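You operate a simulated robot arm through the tools that you are given. There is no shell and no other tool. Be economical: measure what you need, move in short steps, check, and stop when the job is done.

Carry out the task below with a simulated robot arm. There is one attempt and no reset: what you move stays moved.

## Task
Put the number block marked "5" from the square table top on top of the black ink cartridge and the number block that says "2" on the pink saucer.

The check looks at the end state, three seconds after you hand in, the way a careful person would. Anything else that was tipped, shoved, dropped, spilled or broken makes it a failure.

## Robot
A 7-joint arm with a two-finger parallel gripper, fixed in place. Base frame: the origin is at the foot of the arm, x ahead of it, y to its left, z up; the work surface is at about z = 0. Lengths are in m, angles in degrees, forces in N, time in s.
With the tool pointing down near the work surface it reaches from about 0.24 to 0.62 m from the base axis. Its first joint turns from -66.0 to 66.0 degrees. Payload 2.6 kg.
The tool frame sits at the grasp point between the pads (the TCP): z along the fingers, y along the line on which they close. The tips reach 0.03 m beyond it. Largest opening 0.094 m; finger width 0.028, thickness 0.01; the body of the gripper, 0.05 by 0.096 m, starts 0.055 m behind the TCP.
Orientation is that of the tool frame in the base frame, as a unit quaternion [x, y, z, w]. With the fingers straight down and closing along the base's y, the tool's x points along the base's -x, its y along +y and its z along -z.

## Interface
- The arm moves only by the tool send_rows. Its argument "steps" is one flat list of numbers, 7 for each row, row after row: the turn, a rotation vector about the tool's x, y, z in degrees, then the shift along the tool's x, y, z in m, then the opening in per cent of the stroke, from 0 (shut) to 100 (fully open). In form: [rx, ry, rz, x, y, z, fingers, rx, ry, rz, x, y, z, fingers, ...]. A call has 1 to 8 rows; each row is the pose to reach, as a shift and turn from the pose commanded when the call began, along the tool's axes at that moment. A row lasts 0.2 s, in which the tool goes at most 0.05 m and 8.6 degrees; a call with a longer step from one row to the next is refused whole, and so is a gripper value outside its range. Where a pose cannot be reached the arm comes as near as it can. A force on the tool above 40 N (or 10 N above the force at the start of the call, whichever is more), or a blocked arm, ends the call early, and 0.2 s more pass. The fingers move at their own pace (about 0.072 m/s each) and stop on an object; they squeeze with about 23 N. The grip force told is the motor's: it shows also when the fingers shut on nothing. Time passes only in rows, and 0.2 s behind the last, so rows that repeat a pose let the fingers close. The reply holds the time, the measured pose of the TCP, the force on the tool along the base axes, the opening and the grip force, in the units named above and with some noise, and new pictures: "pictures" is both (left out), scene, wrist or none.
- Cameras (640 x 400 px; columns grow to the right, rows downward): "scene" is fixed at [0.0404, 0.4453, 0.5534]; the picture's right is [-0.67, -0.74, 0.00], its down [-0.49, 0.44, -0.75] and it looks along [0.56, -0.51, -0.66] (base axes); focal length 308 px, centre (320, 200). "wrist" rides on the gripper at [0.076, 0.014, -0.103] in the tool frame; the picture's right is [-0.18, 0.98, 0.00], its down [-0.75, -0.14, -0.64] and it looks along [-0.63, -0.12, 0.77] (tool axes); focal length 243 px, centre (320, 200). There is no depth. A picture from a camera that has moved, and an enlarged one, comes with that camera's place and axes in the base frame and with its lens.
- inspect(camera, box): a new picture of the part [left, top, right, bottom] of that camera's present view, enlarged. No time passes.
- sign_off(): hands the job in; it is judged then, once.

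Go step by step. Nothing tells you positions but the pictures and the camera data: compare them with the known pose of the tool, close in by small moves and look again before you grip or let go. The budget is 90 turns and 170 pictures, counting those below and the enlarged ones. Unless the task says otherwise, let go and move clear before handing in, and close with one line.

The tools are called after ">>>" as name(argument=value, ...) on one line, values as JSON. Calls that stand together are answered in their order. send_rows: Moves the arm, as the interface text tells. Its arguments: {"type":"object","properties":{"steps":{"type":"array","items":{"type":"number"}},"pictures":{"type":"string","enum":["both","scene","wrist","none"]}},"required":["steps"]} The other tools are called the same way: inspect (camera, box) takes an enlarged picture of a part of a camera's view; sign_off () hands the job in.

At the start:

```text
time: 0.0
tcp_pos: [0.4153, -0.1468, 0.2444]
orientation: [0.001, 1.0, 0.0, 0.0]
ft_force: [0.2, -0.5, -0.9]
width: 0.0943
finger_force: 0.0
```

scene: 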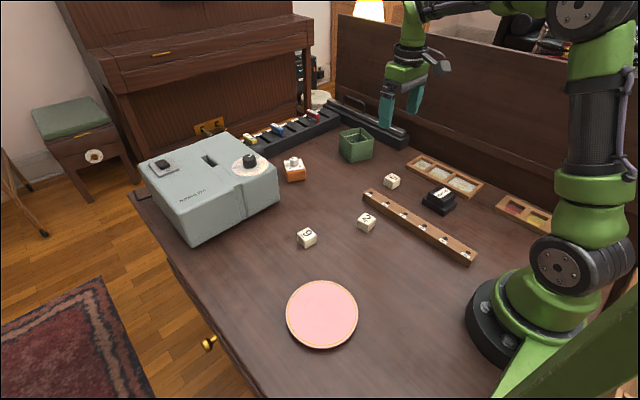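
wrist: 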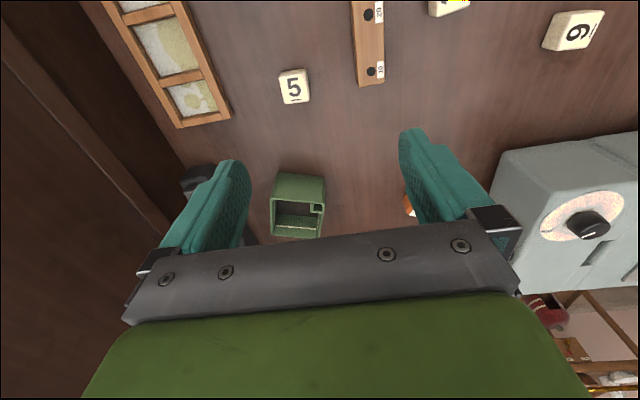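

I see three loose blocks, a block sitting on something black, a wooden rail, a saucer and other items. I'll enlarge the view to identify the "5", the "2" and the ink cartridge.

>>> inspect(camera="scene", box=[340, 150, 500, 250])

>>> inspect(camera="scene", box=[220, 90, 420, 215])

>>> inspect(camera="scene", box=[270, 200, 430, 300])

```text
4.00 times, centred on (420, 200) of scene
camera zoom: at [0.0404, 0.4453, 0.5534], right [-0.67, -0.74, 0.0], down [-0.49, 0.44, -0.75], along [0.56, -0.51, -0.66], focal length 1234 px, centre (-80, 200)
```

zoom: 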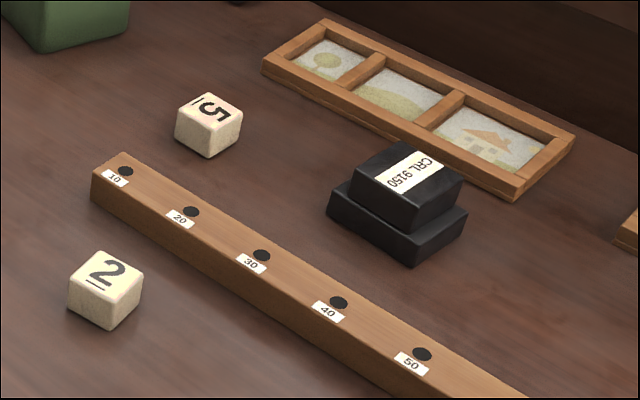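

```text
3.20 times, centred on (320, 152) of scene
camera zoom: at [0.0404, 0.4453, 0.5534], right [-0.67, -0.74, 0.0], down [-0.49, 0.44, -0.75], along [0.56, -0.51, -0.66], focal length 987 px, centre (320, 352)
```

zoom: 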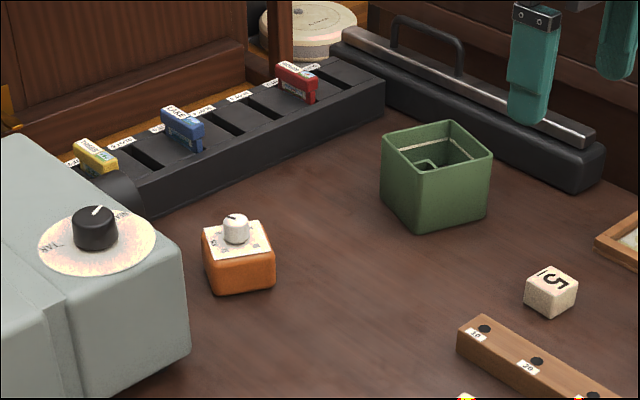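

```text
4.00 times, centred on (350, 250) of scene
camera zoom: at [0.0404, 0.4453, 0.5534], right [-0.67, -0.74, 0.0], down [-0.49, 0.44, -0.75], along [0.56, -0.51, -0.66], focal length 1234 px, centre (200, 0)
```

zoom: 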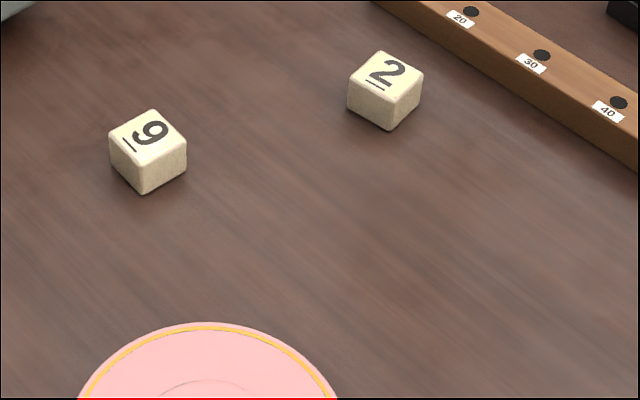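

The "5" is at about (0.418, -0.178), the "2" near (0.36, 0.0), the cartridge (black, stepped) near (0.28, -0.19) and the saucer near (0.257, 0.241). I'll move above the "5" for a closer look.

>>> send_rows(steps=[0, 0, 0, 0, -0.012, 0.04, 60, 0, 0, 0, 0, -0.024, 0.08, 60, 0, 0, 0, -0.003, -0.033, 0.12, 60, 0, 0, 0, -0.003, -0.033, 0.12, 60])

>>> inspect(camera="wrist", box=[240, 50, 400, 150])

```text
time: 1.0
tcp_pos: [0.4199, -0.1771, 0.1245]
orientation: [0.001, 1.0, 0.0, 0.0]
ft_force: [-0.1, 0.4, 0.3]
width: 0.0564
finger_force: 0.1
camera wrist: at [0.342, -0.1632, 0.226], right [0.19, 0.98, 0.0], down [0.75, -0.14, 0.64], along [0.63, -0.12, -0.77], focal length 243 px, centre (320, 200)
```

scene: 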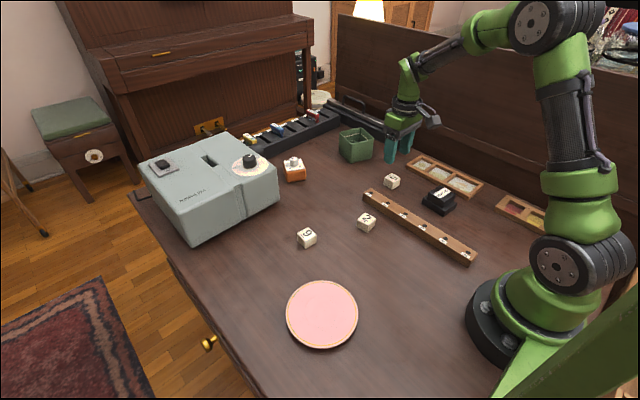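
wrist: 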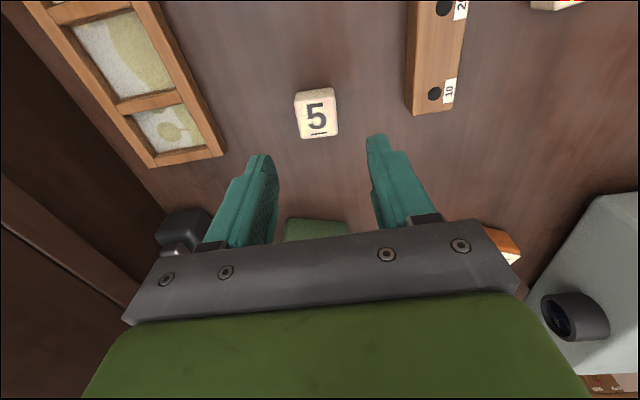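

```text
4.00 times, centred on (320, 100) of wrist
camera zoom: at [0.342, -0.1632, 0.226], right [0.19, 0.98, 0.0], down [0.75, -0.14, 0.64], along [0.63, -0.12, -0.77], focal length 970 px, centre (320, 600)
```

zoom: 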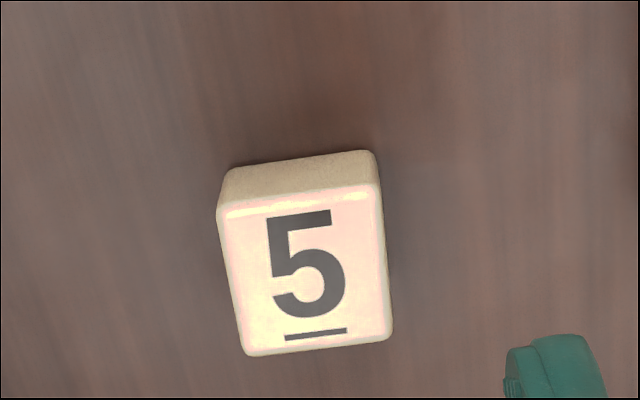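

The "5" is a cube of about 31 mm, almost under the TCP and turned about -3°. I'll turn slightly, go down and check before gripping.

>>> send_rows(steps=[0, 0, 3, 0.001, -0.003, 0.035, 60, 0, 0, 3, 0.001, -0.003, 0.065, 60, 0, 0, 3, 0.001, -0.003, 0.086, 60, 0, 0, 3, 0.001, -0.003, 0.086, 60])

>>> inspect(camera="scene", box=[340, 130, 500, 230])

```text
time: 2.0
tcp_pos: [0.4161, -0.1826, 0.0374]
orientation: [0.027, 1.0, -0.001, 0.0]
ft_force: [0.4, 0.4, 0.2]
width: 0.0562
finger_force: 0.0
camera wrist: at [0.3407, -0.1647, 0.1398], right [0.24, 0.97, 0.0], down [0.74, -0.18, 0.64], along [0.62, -0.15, -0.77], focal length 243 px, centre (320, 200)
```

scene: 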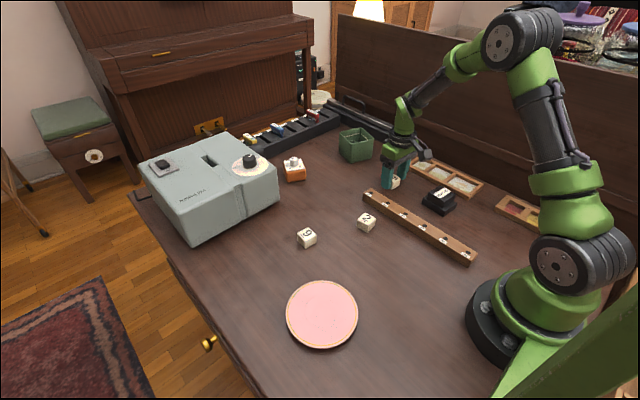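
wrist: 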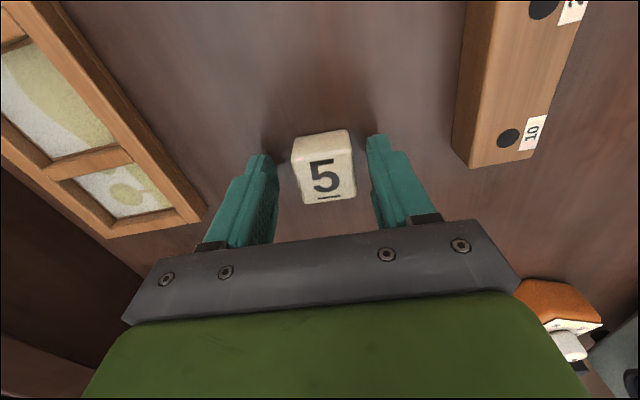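

```text
4.00 times, centred on (420, 180) of scene
camera zoom: at [0.0404, 0.4453, 0.5534], right [-0.67, -0.74, 0.0], down [-0.49, 0.44, -0.75], along [0.56, -0.51, -0.66], focal length 1234 px, centre (-80, 280)
```

zoom: 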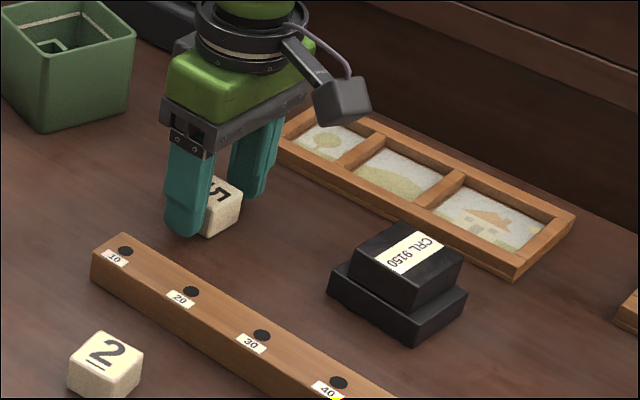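

The block sits between the pads, so I'll close, check the grip and lift.

>>> send_rows(steps=[0, 0, 0, 0, 0, 0, 10, 0, 0, 0, 0, 0, 0, 10, 0, 0, 0, 0, 0, 0, 10, 0, 0, 0, 0, 0, -0.03, 10, 0, 0, 0, 0, 0, -0.07, 10, 0, 0, 0, 0, 0, -0.11, 10, 0, 0, 0, 0, 0, -0.11, 10])

```text
time: 3.6
tcp_pos: [0.4164, -0.182, 0.1456]
orientation: [0.027, 1.0, -0.001, 0.0]
ft_force: [0.2, 0.1, -0.3]
width: 0.0091
finger_force: 0.1
camera wrist: at [0.3397, -0.1637, 0.2482], right [0.24, 0.97, 0.0], down [0.74, -0.18, 0.64], along [0.62, -0.15, -0.77], focal length 243 px, centre (320, 200)
```

scene: 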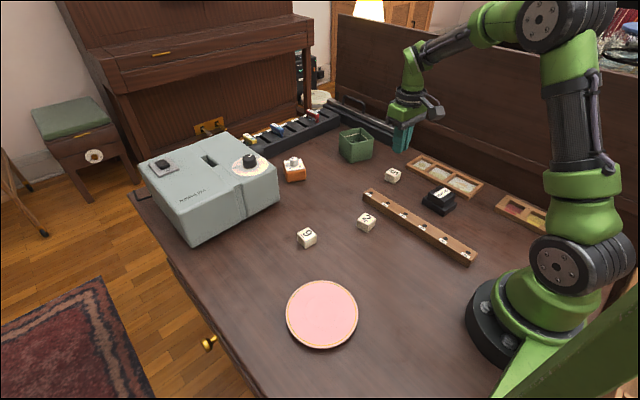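
wrist: 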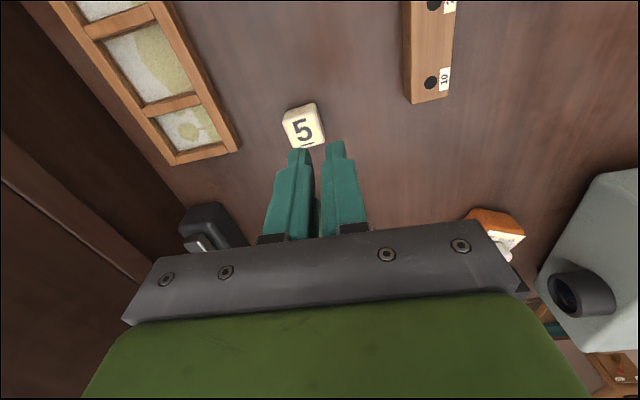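

The grip missed: the fingers shut past the block, which stayed on the table and turned. I'll look closely to see where it is and why.

>>> inspect(camera="wrist", box=[240, 80, 400, 180])

>>> inspect(camera="scene", box=[340, 110, 500, 210])

```text
4.00 times, centred on (320, 130) of wrist
camera zoom: at [0.3397, -0.1637, 0.2482], right [0.24, 0.97, 0.0], down [0.74, -0.18, 0.64], along [0.62, -0.15, -0.77], focal length 970 px, centre (320, 480)
```

zoom: 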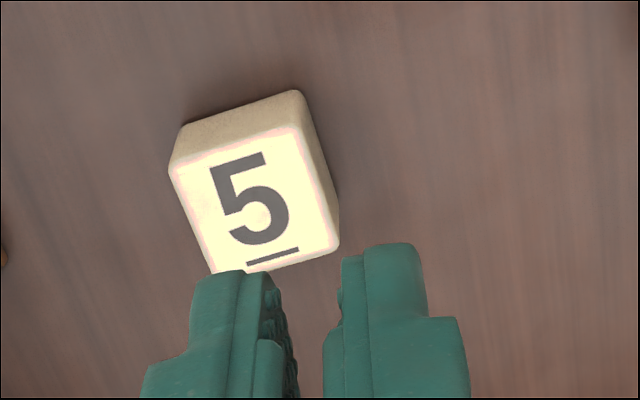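

```text
4.00 times, centred on (420, 160) of scene
camera zoom: at [0.0404, 0.4453, 0.5534], right [-0.67, -0.74, 0.0], down [-0.49, 0.44, -0.75], along [0.56, -0.51, -0.66], focal length 1234 px, centre (-80, 360)
```

zoom: 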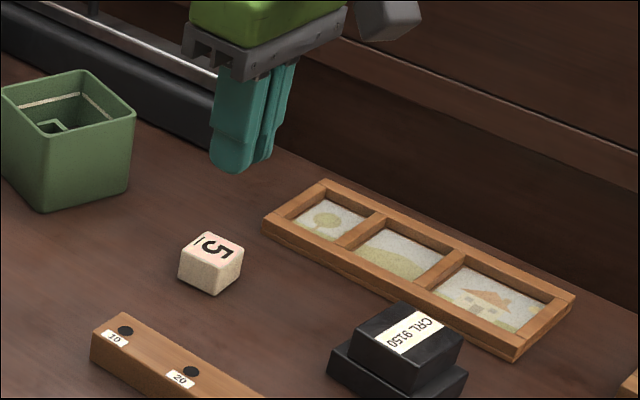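

The block has shifted about 3 cm to roughly (0.431, -0.200), with yaw near +2°. I'll reopen and line up again, this time going lower so the pads cover more of it.

>>> send_rows(steps=[0, 0, -2, -0.008, -0.009, 0, 55, 0, 0, -5, -0.0157, -0.0186, 0, 55, 0, 0, -5, -0.0157, -0.0186, 0.03, 55, 0, 0, -5, -0.0157, -0.0186, 0.06, 55, 0, 0, -5, -0.0157, -0.0186, 0.06, 55], pictures="wrist")

>>> inspect(camera="wrist", box=[240, 80, 400, 180])

```text
time: 4.8
tcp_pos: [0.4311, -0.2025, 0.0878]
orientation: [-0.016, 1.0, -0.001, 0.0]
ft_force: [1.0, 0.0, -0.4]
width: 0.0515
finger_force: 0.0
camera wrist: at [0.3543, -0.1914, 0.1903], right [0.15, 0.99, 0.0], down [0.76, -0.11, 0.64], along [0.64, -0.1, -0.77], focal length 243 px, centre (320, 200)
```

wrist: 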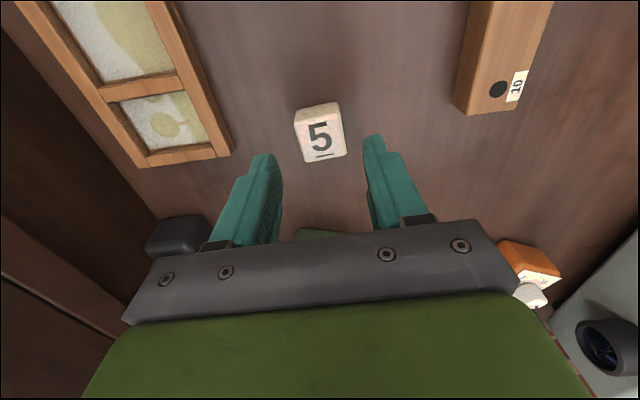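

```text
4.00 times, centred on (320, 130) of wrist
camera zoom: at [0.3543, -0.1914, 0.1903], right [0.15, 0.99, 0.0], down [0.76, -0.11, 0.64], along [0.64, -0.1, -0.77], focal length 970 px, centre (320, 480)
```

zoom: 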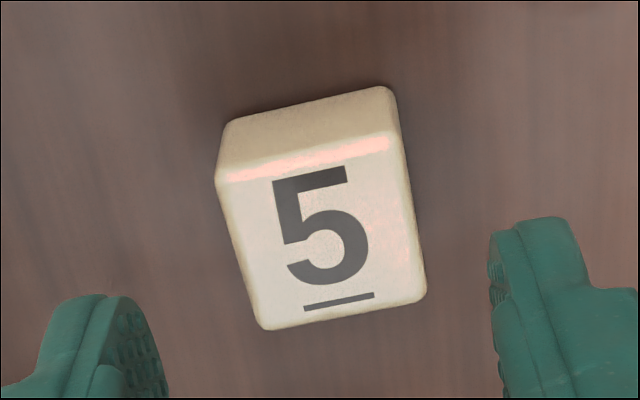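

The pads are now centred and aligned on the block. I'll go down to about 4 mm above the table, close, and check before lifting.

>>> send_rows(steps=[0, 0, 0, 0, 0, 0.03, 55, 0, 0, 0, 0, 0, 0.054, 55, 0, 0, 0, 0, 0, 0.054, 55], pictures="none")

>>> send_rows(steps=[0, 0, 0, 0, 0, 0, 45, 0, 0, 0, 0, 0, 0, 38, 0, 0, 0, 0, 0, 0, 30], pictures="wrist")

```text
time: 5.6
tcp_pos: [0.4333, -0.2012, 0.0342]
orientation: [-0.016, 1.0, -0.001, -0.001]
ft_force: [-0.1, 0.1, 0.0]
width: 0.0515
finger_force: 0.1
```

```text
time: 6.4
tcp_pos: [0.4335, -0.2025, 0.0343]
orientation: [-0.016, 1.0, 0.0, -0.001]
ft_force: [0.1, 0.2, 0.5]
width: 0.0329
finger_force: 23.1
camera wrist: at [0.3554, -0.1906, 0.136], right [0.15, 0.99, 0.0], down [0.76, -0.11, 0.64], along [0.63, -0.1, -0.77], focal length 243 px, centre (320, 200)
```

wrist: 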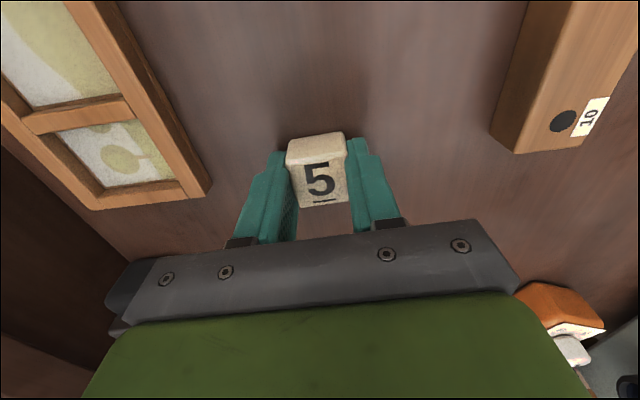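

Gripped at a width of 33 mm with 23 N. I'll lift slowly this time and watch for slipping.

>>> send_rows(steps=[0, 0, 0, 0, 0, -0.003, 0, 0, 0, 0, 0, 0, -0.008, 0, 0, 0, 0, 0, 0, -0.015, 0, 0, 0, 0, 0, 0, -0.022, 0, 0, 0, 0, 0, 0, -0.03, 0], pictures="wrist")

```text
time: 7.6
tcp_pos: [0.432, -0.2024, 0.0646]
orientation: [-0.017, 1.0, -0.001, 0.0]
ft_force: [0.0, 0.2, -0.6]
width: 0.0327
finger_force: 23.0
camera wrist: at [0.3536, -0.1909, 0.1665], right [0.15, 0.99, 0.0], down [0.76, -0.12, 0.64], along [0.63, -0.1, -0.77], focal length 243 px, centre (320, 200)
```

wrist: 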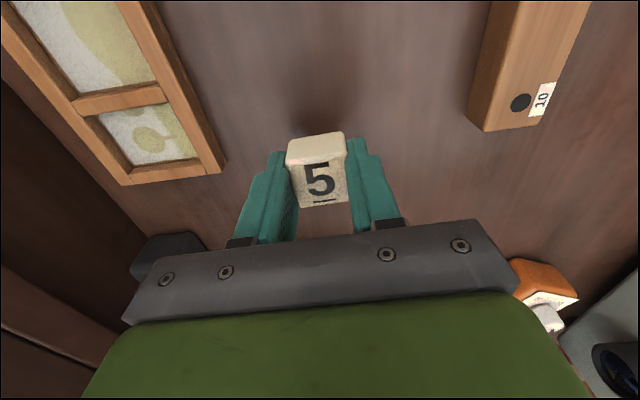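

It holds. I'll raise it gently and carry it toward the cartridge.

>>> send_rows(steps=[0, 0, 0, 0, 0, -0.01, 0, 0, 0, 0, 0, 0, -0.025, 0, 0, 0, 0, 0, 0, -0.04, 0, 0, 0, 0, 0, 0, -0.055, 0, 0, 0, 0, 0, 0, -0.07, 0, 0, 0, 0, 0, 0, -0.085, 0, 0, 0, 0, 0, 0, -0.095, 0, 0, 0, 0, 0, 0, -0.1, 0], pictures="none")

>>> send_rows(steps=[0, 0, 0, 0.005, 0.001, 0, 0, 0, 0, 0, 0.02, 0.003, 0, 0, 0, 0, 0, 0.04, 0.006, 0, 0, 0, 0, 0, 0.062, 0.009, 0, 0, 0, 0, 0, 0.084, 0.012, 0, 0, 0, 0, 0, 0.106, 0.014, 0, 0, 0, 0, 0, 0.122, 0.016, 0, 0, 0, 0, 0, 0.128, 0.0166, 0, 0])

>>> inspect(camera="wrist", box=[240, 0, 400, 100])

>>> inspect(camera="scene", box=[400, 140, 520, 215])

```text
time: 9.4
tcp_pos: [0.4313, -0.201, 0.1642]
orientation: [-0.017, 1.0, -0.001, 0.0]
ft_force: [-0.2, -0.3, -0.1]
width: 0.0329
finger_force: 23.4
```

```text
time: 11.2
tcp_pos: [0.3021, -0.1889, 0.1641]
orientation: [-0.017, 1.0, -0.001, 0.0]
ft_force: [0.6, -0.3, -0.8]
width: 0.033
finger_force: 22.5
camera wrist: at [0.2252, -0.178, 0.2657], right [0.15, 0.99, 0.0], down [0.76, -0.11, 0.64], along [0.63, -0.1, -0.77], focal length 243 px, centre (320, 200)
```

scene: 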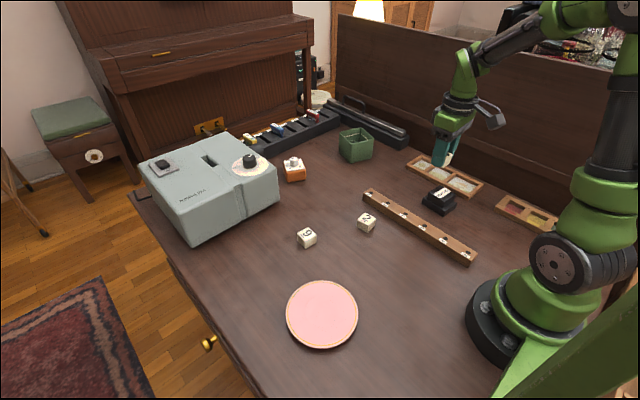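
wrist: 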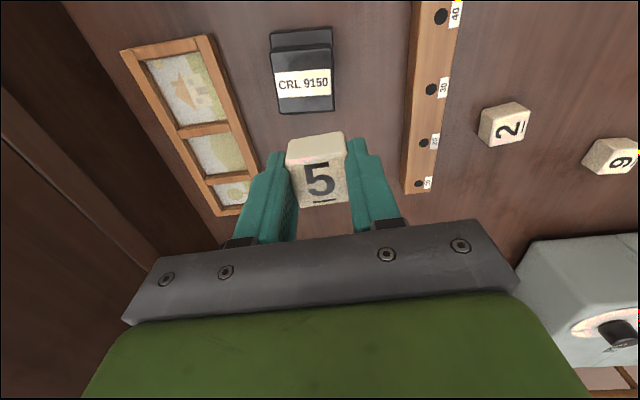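

```text
4.00 times, centred on (320, 50) of wrist
camera zoom: at [0.2252, -0.178, 0.2657], right [0.15, 0.99, 0.0], down [0.76, -0.11, 0.64], along [0.63, -0.1, -0.77], focal length 970 px, centre (320, 800)
```

zoom: 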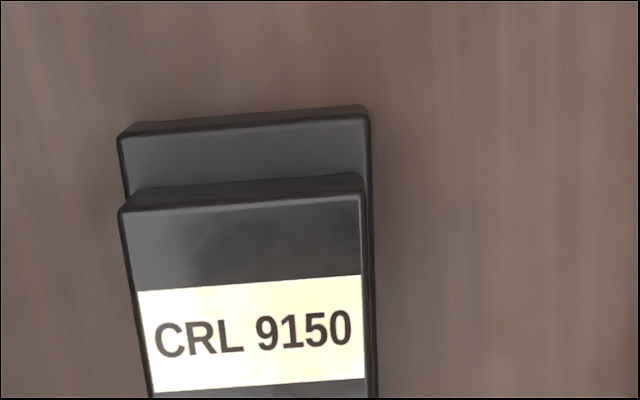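

```text
5.33 times, centred on (460, 178) of scene
camera zoom: at [0.0404, 0.4453, 0.5534], right [-0.67, -0.74, 0.0], down [-0.49, 0.44, -0.75], along [0.56, -0.51, -0.66], focal length 1645 px, centre (-427, 320)
```

zoom: 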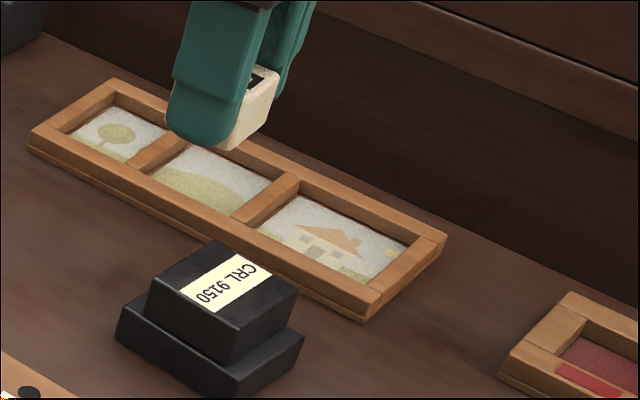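

The cartridge's top plate measures about 5 x 5 cm, centred near (0.278, -0.202), at z≈0.04 with a yaw of about -5°. I'll move over it and stop about 12 mm above.

>>> send_rows(steps=[0, 0, 2, 0.007, -0.004, 0, 0, 0, 0, 4, 0.016, -0.008, 0, 0, 0, 0, 7, 0.0247, -0.0124, 0.003, 0, 0, 0, 7, 0.0247, -0.0124, 0.02, 0, 0, 0, 7, 0.0247, -0.0124, 0.04, 0, 0, 0, 7, 0.0247, -0.0124, 0.06, 0, 0, 0, 7, 0.0247, -0.0124, 0.075, 0, 0, 0, 7, 0.0247, -0.0124, 0.075, 0])

>>> inspect(camera="scene", box=[400, 140, 520, 215])

>>> inspect(camera="wrist", box=[220, 70, 420, 195])

```text
time: 13.0
tcp_pos: [0.2778, -0.2028, 0.0889]
orientation: [0.045, 0.999, -0.001, 0.001]
ft_force: [0.4, -0.1, -0.3]
width: 0.0328
finger_force: 23.0
camera wrist: at [0.2041, -0.1821, 0.1909], right [0.27, 0.96, 0.0], down [0.74, -0.21, 0.64], along [0.62, -0.17, -0.77], focal length 243 px, centre (320, 200)
```

scene: 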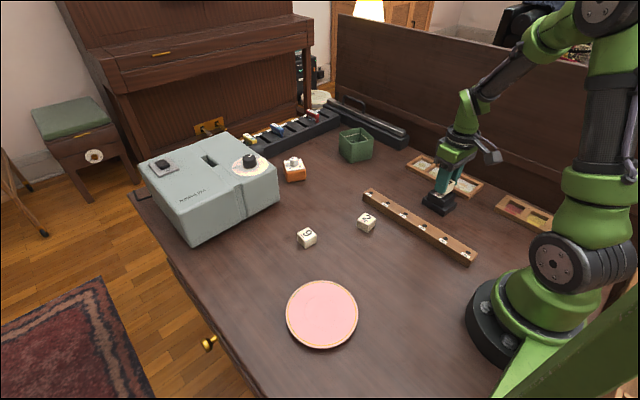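
wrist: 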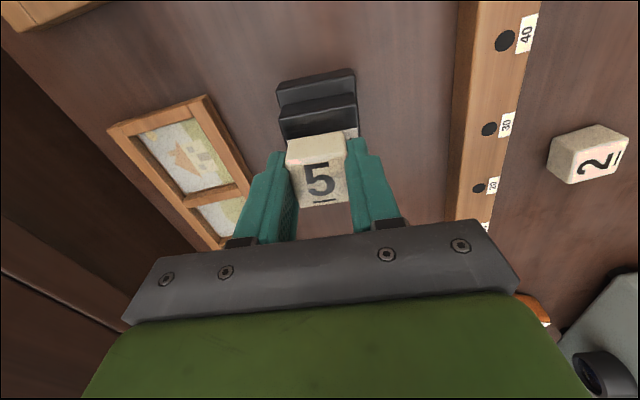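

```text
5.33 times, centred on (460, 178) of scene
camera zoom: at [0.0404, 0.4453, 0.5534], right [-0.67, -0.74, 0.0], down [-0.49, 0.44, -0.75], along [0.56, -0.51, -0.66], focal length 1645 px, centre (-427, 320)
```

zoom: 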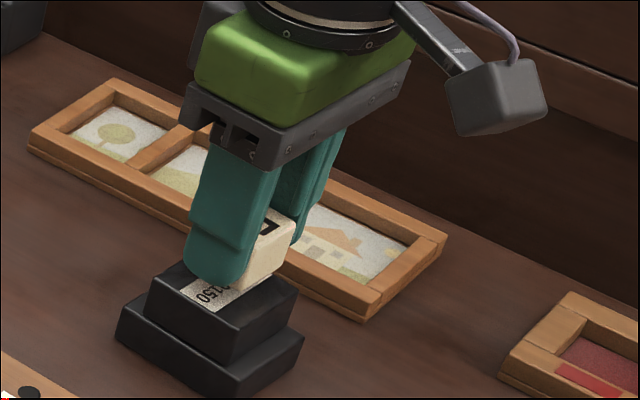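

```text
3.20 times, centred on (320, 132) of wrist
camera zoom: at [0.2041, -0.1821, 0.1909], right [0.27, 0.96, 0.0], down [0.74, -0.21, 0.64], along [0.62, -0.17, -0.77], focal length 776 px, centre (320, 416)
```

zoom: 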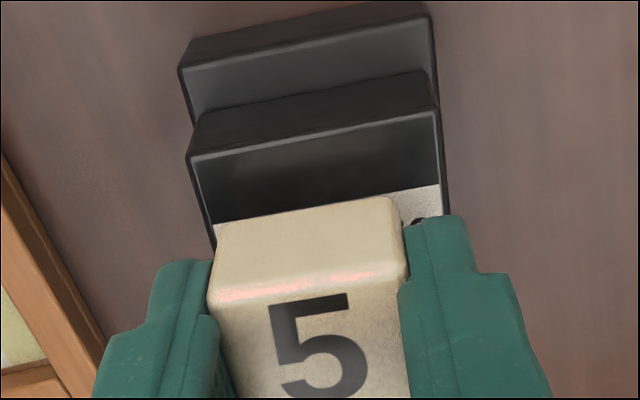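

The block sits over the plate, about 4 mm too far to -y. I'll correct that and lower gently toward contact.

>>> send_rows(steps=[0, 0, 0, 0, 0.004, 0, 0, 0, 0, 0, 0, 0.004, 0.005, 0, 0, 0, 0, 0, 0.004, 0.009, 0, 0, 0, 0, 0, 0.004, 0.012, 0], pictures="scene")

>>> inspect(camera="scene", box=[420, 170, 484, 210])

```text
time: 14.0
tcp_pos: [0.2792, -0.1994, 0.0792]
orientation: [0.045, 0.999, 0.0, 0.001]
ft_force: [-5.2, 2.0, 15.6]
width: 0.0327
finger_force: 23.0
```

scene: 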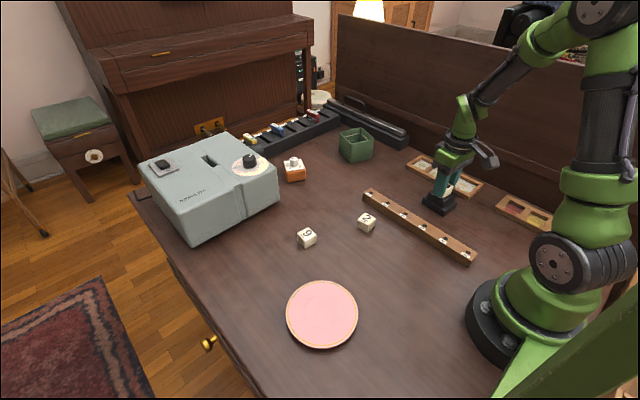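

```text
10.00 times, centred on (452, 190) of scene
camera zoom: at [0.0404, 0.4453, 0.5533], right [-0.67, -0.74, 0.0], down [-0.49, 0.44, -0.75], along [0.56, -0.51, -0.66], focal length 3084 px, centre (-1000, 300)
```

zoom: 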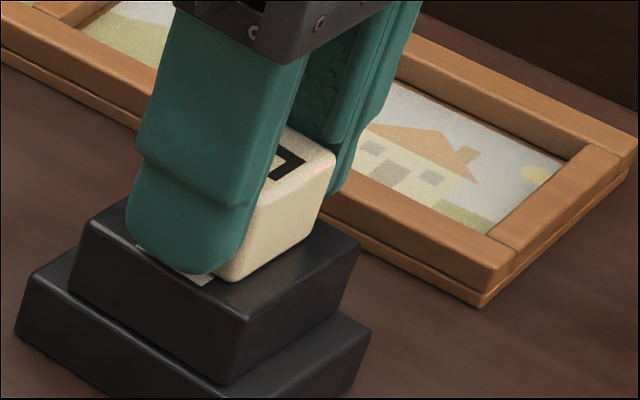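

In contact at 15 N, with the block resting on the plate. I'll ease off the pressure, open the fingers partway and rise straight up.

>>> send_rows(steps=[0, 0, 0, 0, 0, -0.002, 0, 0, 0, 0, 0, 0, -0.0022, 0, 0, 0, 0, 0, 0, -0.0022, 36, 0, 0, 0, 0, 0, -0.0022, 42, 0, 0, 0, 0, 0, -0.0022, 50, 0, 0, 0, 0, 0, -0.0022, 50], pictures="none")

>>> send_rows(steps=[0, 0, 0, 0, 0, -0.01, 50, 0, 0, 0, 0, 0, -0.03, 50, 0, 0, 0, 0, 0, -0.06, 50, 0, 0, 0, 0, 0, -0.09, 50, 0, 0, 0, 0, 0, -0.09, 50])

>>> inspect(camera="scene", box=[400, 150, 496, 210])

```text
time: 15.4
tcp_pos: [0.2783, -0.1969, 0.08]
orientation: [0.044, 0.999, 0.0, 0.0]
ft_force: [-0.5, -1.2, 0.4]
width: 0.047
finger_force: 0.0
```

```text
time: 16.6
tcp_pos: [0.2798, -0.1986, 0.1689]
orientation: [0.044, 0.999, -0.001, 0.0]
ft_force: [-0.6, -0.1, -0.3]
width: 0.0468
finger_force: 0.2
camera wrist: at [0.2039, -0.1787, 0.271], right [0.27, 0.96, 0.0], down [0.74, -0.21, 0.64], along [0.62, -0.17, -0.77], focal length 243 px, centre (320, 200)
```

scene: 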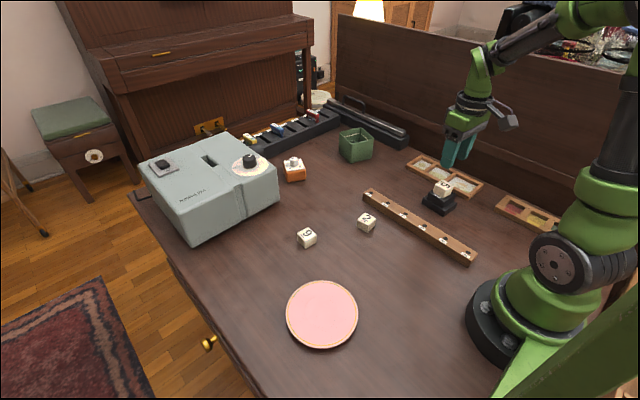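
wrist: 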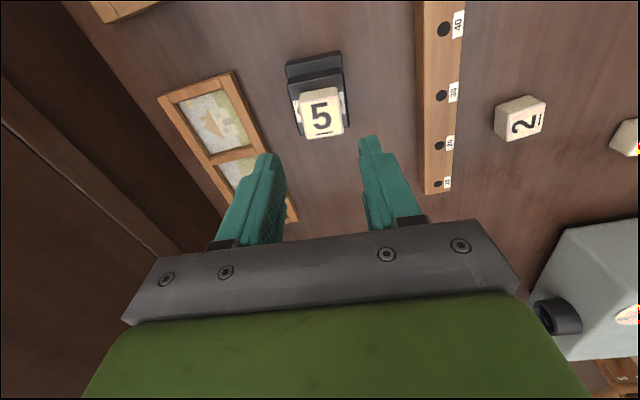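

```text
6.67 times, centred on (448, 180) of scene
camera zoom: at [0.0404, 0.4453, 0.5534], right [-0.67, -0.74, 0.0], down [-0.49, 0.44, -0.75], along [0.56, -0.51, -0.66], focal length 2056 px, centre (-533, 333)
```

zoom: 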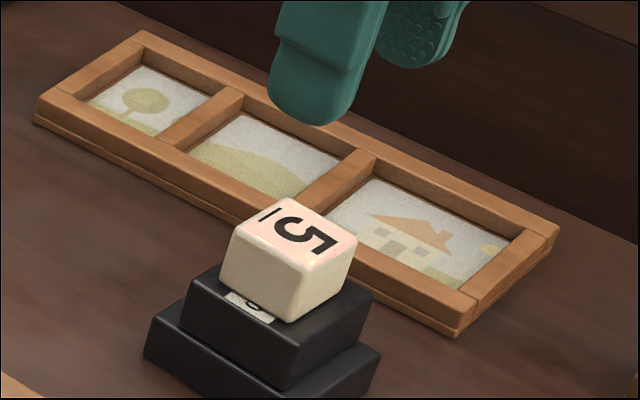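

The "5" stands flat on the cartridge. Next I'll hover above the "2" at about (0.352, -0.004).

>>> send_rows(steps=[0, 0, 0, -0.008, 0.03, 0, 55, 0, 0, -1, -0.018, 0.065, 0, 55, 0, 0, -2, -0.028, 0.1, 0, 55, 0, 0, -3, -0.038, 0.135, 0, 55, 0, 0, -4, -0.048, 0.17, 0, 55, 0, 0, -5, -0.0557, 0.2006, 0, 55, 0, 0, -5, -0.0557, 0.2006, 0.045, 55, 0, 0, -5, -0.0557, 0.2006, 0.045, 55])

>>> inspect(camera="wrist", box=[240, 50, 400, 150])

```text
time: 18.4
tcp_pos: [0.3532, -0.0033, 0.1253]
orientation: [0.001, 1.0, -0.001, 0.0]
ft_force: [-0.6, -0.2, 0.3]
width: 0.0517
finger_force: 0.2
camera wrist: at [0.2752, 0.0114, 0.2262], right [0.19, 0.98, 0.0], down [0.75, -0.14, 0.64], along [0.63, -0.12, -0.77], focal length 243 px, centre (320, 200)
```

scene: 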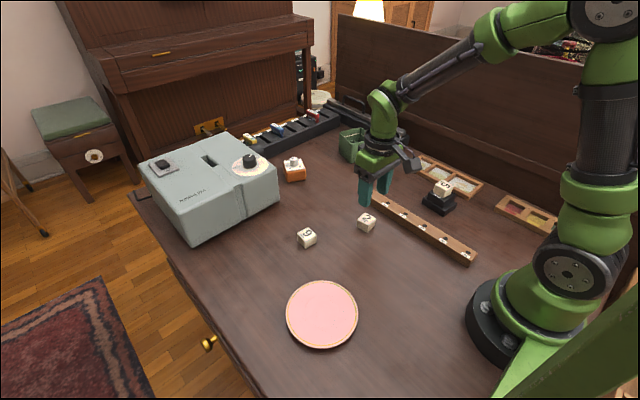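
wrist: 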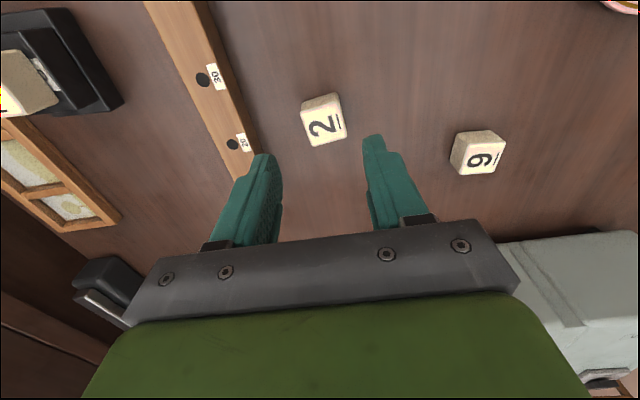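

```text
4.00 times, centred on (320, 100) of wrist
camera zoom: at [0.2752, 0.0114, 0.2262], right [0.19, 0.98, 0.0], down [0.75, -0.14, 0.64], along [0.63, -0.12, -0.77], focal length 970 px, centre (320, 600)
```

zoom: 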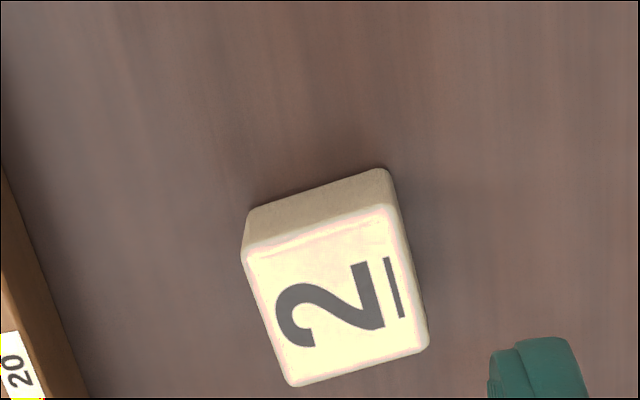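

The "2" is 4.5 mm ahead and 2.5 mm left of the TCP, with yaw about +7°. I'll align, descend and look before closing.

>>> send_rows(steps=[0, 0, -4, -0.0045, 0.0025, 0.01, 55, 0, 0, -7, -0.0045, 0.0025, 0.03, 55, 0, 0, -7, -0.0045, 0.0025, 0.06, 55, 0, 0, -7, -0.0045, 0.0025, 0.08, 55, 0, 0, -7, -0.0045, 0.0025, 0.09, 55, 0, 0, -7, -0.0045, 0.0025, 0.09, 55], pictures="wrist")

```text
time: 19.8
tcp_pos: [0.3576, -0.0022, 0.0326]
orientation: [-0.06, 0.998, -0.001, 0.0]
ft_force: [-0.4, 0.0, 0.3]
width: 0.0518
finger_force: 0.0
camera wrist: at [0.2791, 0.0026, 0.1361], right [0.06, 1.0, 0.0], down [0.77, -0.05, 0.64], along [0.64, -0.04, -0.77], focal length 243 px, centre (320, 200)
```

wrist: 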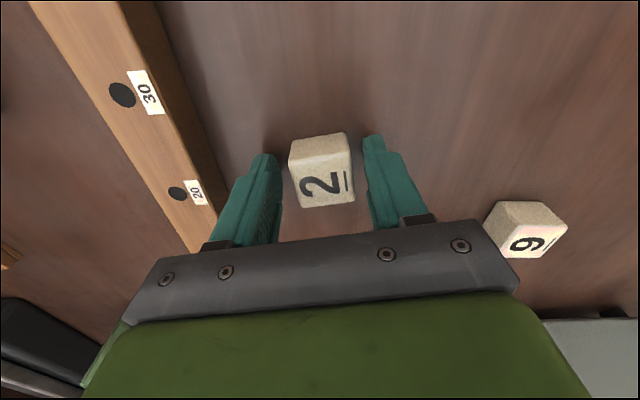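

The block is between the pads and clear of the rail. I'll close, then check.

>>> send_rows(steps=[0, 0, 0, 0, 0, 0, 45, 0, 0, 0, 0, 0, 0, 38, 0, 0, 0, 0, 0, 0, 30, 0, 0, 0, 0, 0, 0, 0], pictures="none")

>>> send_rows(steps=[0, 0, 0, 0, 0, -0.003, 0, 0, 0, 0, 0, 0, -0.008, 0, 0, 0, 0, 0, 0, -0.015, 0, 0, 0, 0, 0, 0, -0.025, 0, 0, 0, 0, 0, 0, -0.04, 0, 0, 0, 0, 0, 0, -0.055, 0, 0, 0, 0, 0, 0, -0.065, 0, 0, 0, 0, 0, 0, -0.07, 0])

```text
time: 20.8
tcp_pos: [0.3582, -0.0013, 0.034]
orientation: [-0.06, 0.998, -0.001, -0.001]
ft_force: [-0.1, -0.7, 0.5]
width: 0.0327
finger_force: 22.7
```

```text
time: 22.6
tcp_pos: [0.3568, -0.0011, 0.1049]
orientation: [-0.06, 0.998, -0.001, 0.0]
ft_force: [-0.1, 1.1, -0.1]
width: 0.0327
finger_force: 22.5
camera wrist: at [0.2788, 0.0031, 0.2064], right [0.06, 1.0, 0.0], down [0.76, -0.05, 0.64], along [0.64, -0.04, -0.77], focal length 243 px, centre (320, 200)
```

scene: 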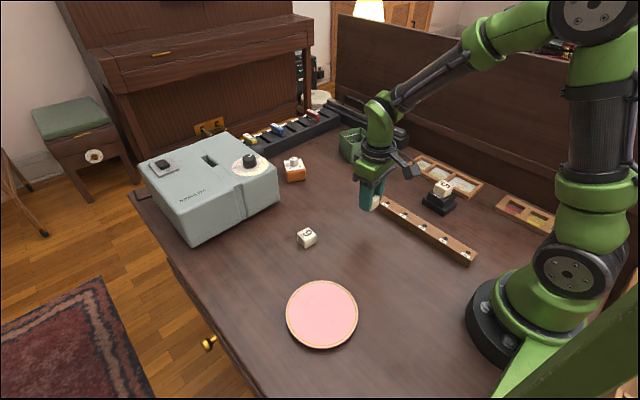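
wrist: 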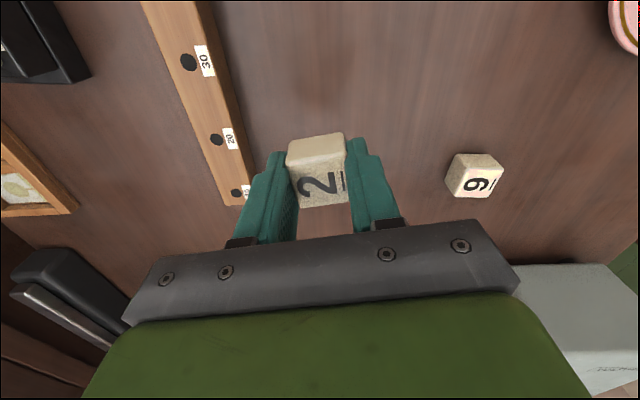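

The "2" is held. I'll carry it over toward the saucer, raised a little.

>>> send_rows(steps=[0, 0, 0, 0.003, 0.01, -0.005, 0, 0, 0, 0, 0.0116, 0.04, -0.015, 0, 0, 0, 0, 0.022, 0.075, -0.025, 0, 0, 0, 0, 0.0335, 0.115, -0.03, 0, 0, 0, 0, 0.045, 0.155, -0.03, 0, 0, 0, 0, 0.0553, 0.19, -0.03, 0, 0, 0, 0, 0.0646, 0.222, -0.03, 0, 0, 0, 0, 0.0687, 0.2361, -0.03, 0])

>>> inspect(camera="scene", box=[240, 210, 400, 310])

```text
time: 24.4
tcp_pos: [0.2607, 0.2259, 0.1358]
orientation: [-0.06, 0.998, 0.0, 0.0]
ft_force: [0.5, 0.6, -0.1]
width: 0.0328
finger_force: 23.4
camera wrist: at [0.1822, 0.23, 0.2373], right [0.06, 1.0, 0.0], down [0.77, -0.05, 0.64], along [0.64, -0.04, -0.77], focal length 243 px, centre (320, 200)
```

scene: 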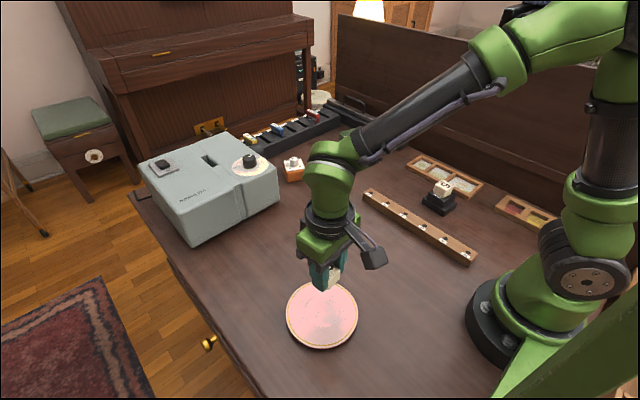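
wrist: 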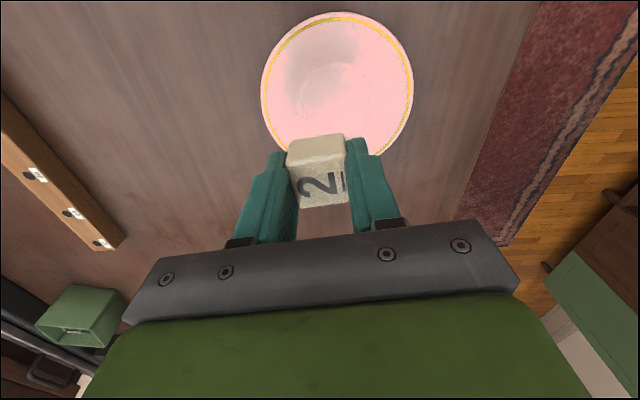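

```text
4.00 times, centred on (320, 260) of scene
camera zoom: at [0.0404, 0.4453, 0.5534], right [-0.67, -0.74, 0.0], down [-0.49, 0.44, -0.75], along [0.56, -0.51, -0.66], focal length 1234 px, centre (320, -40)
```

zoom: 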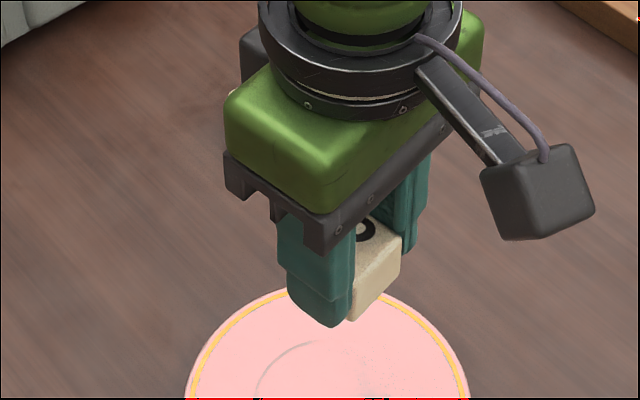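

The saucer centre is near (0.255, 0.241), so I'll shift there and lower to about 2 cm above it.

>>> send_rows(steps=[0, 0, 0, 0.0018, 0.008, 0, 0, 0, 0, 0, 0.0036, 0.0161, 0.005, 0, 0, 0, 0, 0.0036, 0.0161, 0.02, 0, 0, 0, 0, 0.0036, 0.0161, 0.04, 0, 0, 0, 0, 0.0036, 0.0161, 0.06, 0, 0, 0, 0, 0.0036, 0.0161, 0.075, 0, 0, 0, 0, 0.0036, 0.0161, 0.075, 0])

>>> inspect(camera="scene", box=[240, 250, 400, 350])

```text
time: 26.0
tcp_pos: [0.2542, 0.2419, 0.0589]
orientation: [-0.061, 0.998, -0.001, -0.001]
ft_force: [-0.4, -0.3, -0.4]
width: 0.0327
finger_force: 23.0
camera wrist: at [0.1767, 0.2456, 0.1609], right [0.06, 1.0, 0.0], down [0.76, -0.05, 0.64], along [0.64, -0.04, -0.77], focal length 243 px, centre (320, 200)
```

scene: 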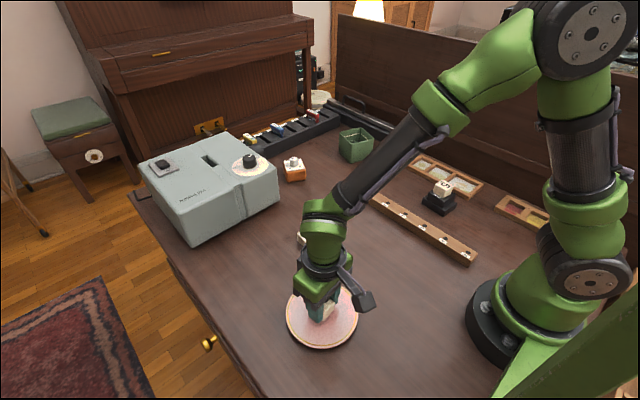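
wrist: 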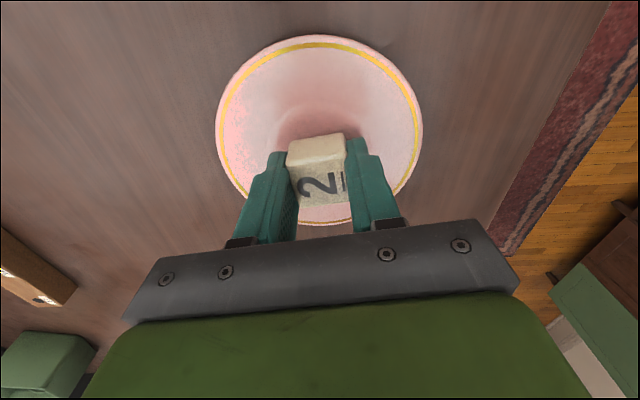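

```text
4.00 times, centred on (320, 300) of scene
camera zoom: at [0.0404, 0.4453, 0.5534], right [-0.67, -0.74, 0.0], down [-0.49, 0.44, -0.75], along [0.56, -0.51, -0.66], focal length 1234 px, centre (320, -200)
```

zoom: 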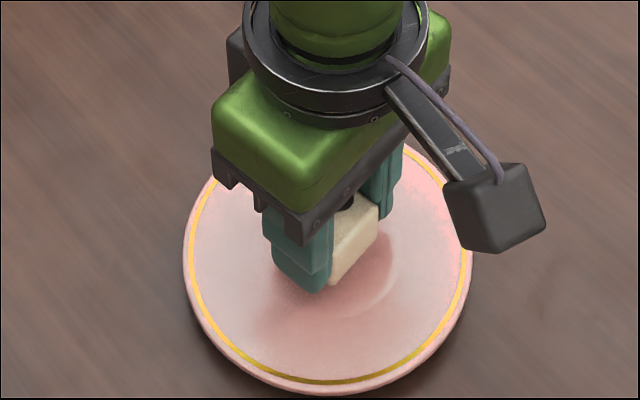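

Well centred over the saucer. I'll lower in small steps, watching the force.

>>> send_rows(steps=[0, 0, 0, 0, 0, 0.004, 0, 0, 0, 0, 0, 0, 0.007, 0, 0, 0, 0, 0, 0, 0.009, 0, 0, 0, 0, 0, 0, 0.011, 0], pictures="none")

```text
time: 27.0
tcp_pos: [0.2555, 0.2417, 0.0498]
orientation: [-0.059, 0.998, 0.0, 0.0]
ft_force: [-6.1, -7.1, 31.8]
width: 0.0329
finger_force: 22.6
```

Contact at 32 N, so I'll ease back up until the force is small.

>>> send_rows(steps=[0, 0, 0, 0, 0, -0.001, 0, 0, 0, 0, 0, 0, -0.002, 0, 0, 0, 0, 0, 0, -0.002, 0], pictures="scene")

>>> inspect(camera="scene", box=[272, 275, 368, 335])

```text
time: 27.8
tcp_pos: [0.2541, 0.2411, 0.0493]
orientation: [-0.06, 0.998, -0.001, 0.0]
ft_force: [1.9, 0.7, 6.0]
width: 0.0331
finger_force: 22.7
```

scene: 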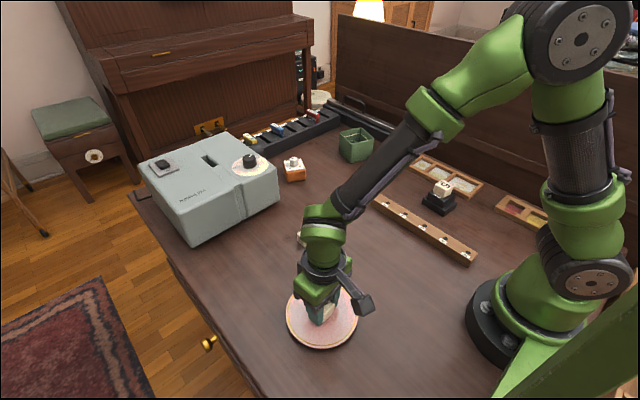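

```text
6.67 times, centred on (320, 305) of scene
camera zoom: at [0.0404, 0.4453, 0.5534], right [-0.67, -0.74, 0.0], down [-0.49, 0.44, -0.75], along [0.56, -0.51, -0.66], focal length 2056 px, centre (320, -500)
```

zoom: 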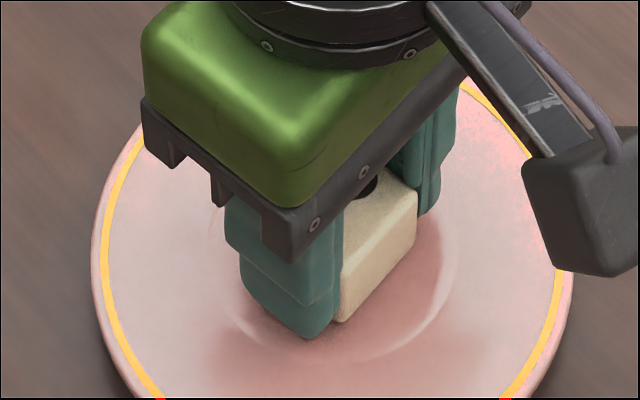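

The "2" rests on the saucer floor under light load. I'll release with a small opening and rise straight up.

>>> send_rows(steps=[0, 0, 0, 0, 0, -0.0005, 36, 0, 0, 0, 0, 0, -0.0005, 40, 0, 0, 0, 0, 0, -0.0005, 46, 0, 0, 0, 0, 0, -0.0005, 46], pictures="none")

>>> send_rows(steps=[0, 0, 0, 0, 0, -0.008, 46, 0, 0, 0, 0, 0, -0.025, 46, 0, 0, 0, 0, 0, -0.05, 46, 0, 0, 0, 0, 0, -0.08, 46, 0, 0, 0, 0, 0, -0.11, 46, 0, 0, 0, 0, 0, -0.14, 46])

>>> inspect(camera="scene", box=[240, 250, 400, 350])

>>> inspect(camera="scene", box=[340, 130, 500, 230])

```text
time: 28.8
tcp_pos: [0.2561, 0.2411, 0.0515]
orientation: [-0.06, 0.998, -0.001, 0.0]
ft_force: [0.8, -0.3, -0.5]
width: 0.0432
finger_force: 0.3
```

```text
time: 30.2
tcp_pos: [0.2543, 0.2398, 0.1916]
orientation: [-0.06, 0.998, -0.001, 0.001]
ft_force: [-0.2, -0.7, 0.3]
width: 0.043
finger_force: 0.1
camera wrist: at [0.1754, 0.245, 0.2921], right [0.06, 1.0, 0.0], down [0.77, -0.05, 0.64], along [0.64, -0.04, -0.77], focal length 243 px, centre (320, 200)
```

scene: 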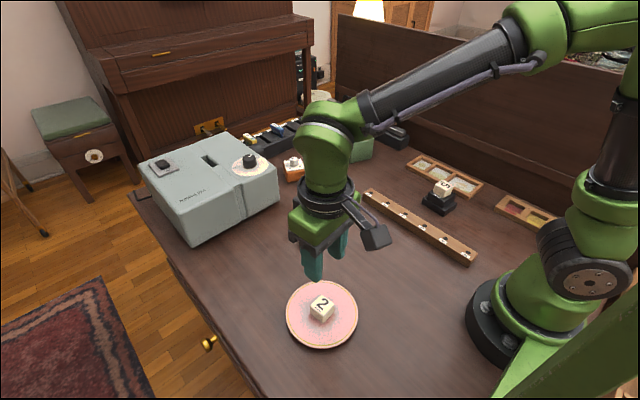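
wrist: 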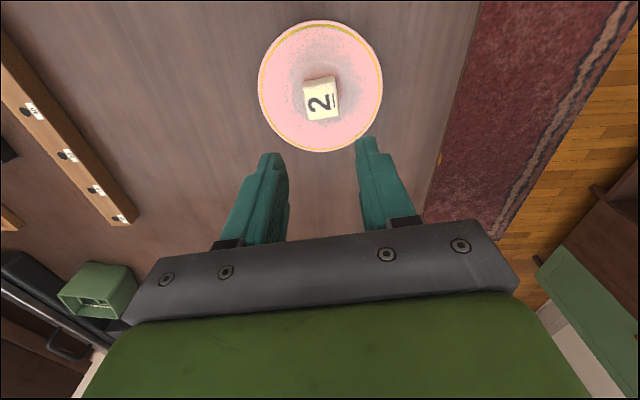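

```text
4.00 times, centred on (320, 300) of scene
camera zoom: at [0.0404, 0.4453, 0.5534], right [-0.67, -0.74, 0.0], down [-0.49, 0.44, -0.75], along [0.56, -0.51, -0.66], focal length 1234 px, centre (320, -200)
```

zoom: 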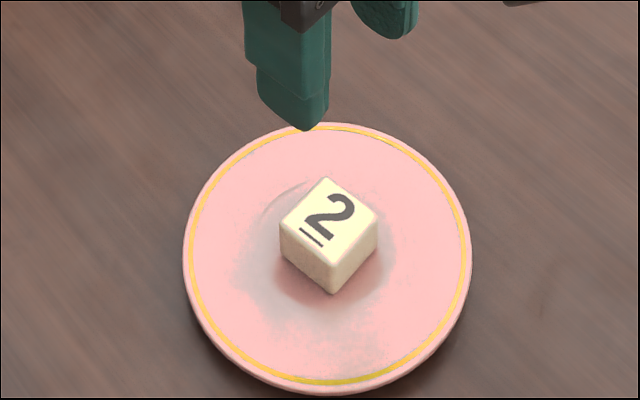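

```text
4.00 times, centred on (420, 180) of scene
camera zoom: at [0.0404, 0.4453, 0.5534], right [-0.67, -0.74, 0.0], down [-0.49, 0.44, -0.75], along [0.56, -0.51, -0.66], focal length 1234 px, centre (-80, 280)
```

zoom: 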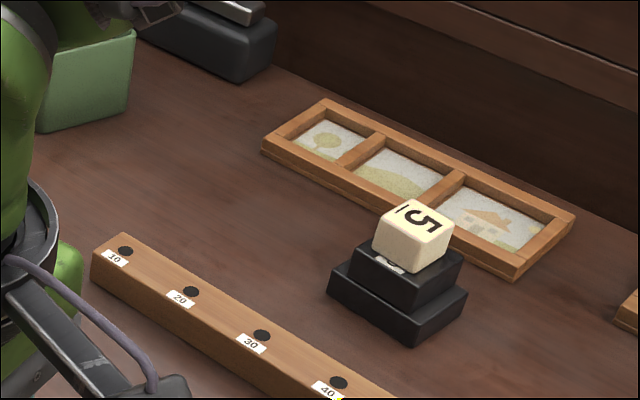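

The "2" rests on the pink saucer and the "5" sits on the black cartridge. Nothing else looks disturbed and the gripper is clear, so I'm handing in.

>>> sign_off()

```text
The job is handed in.
```

The "5" is on the black ink cartridge and the "2" is on the pink saucer; my first grip on the "5" slipped and slid it about 3 cm, and nothing else looked disturbed.
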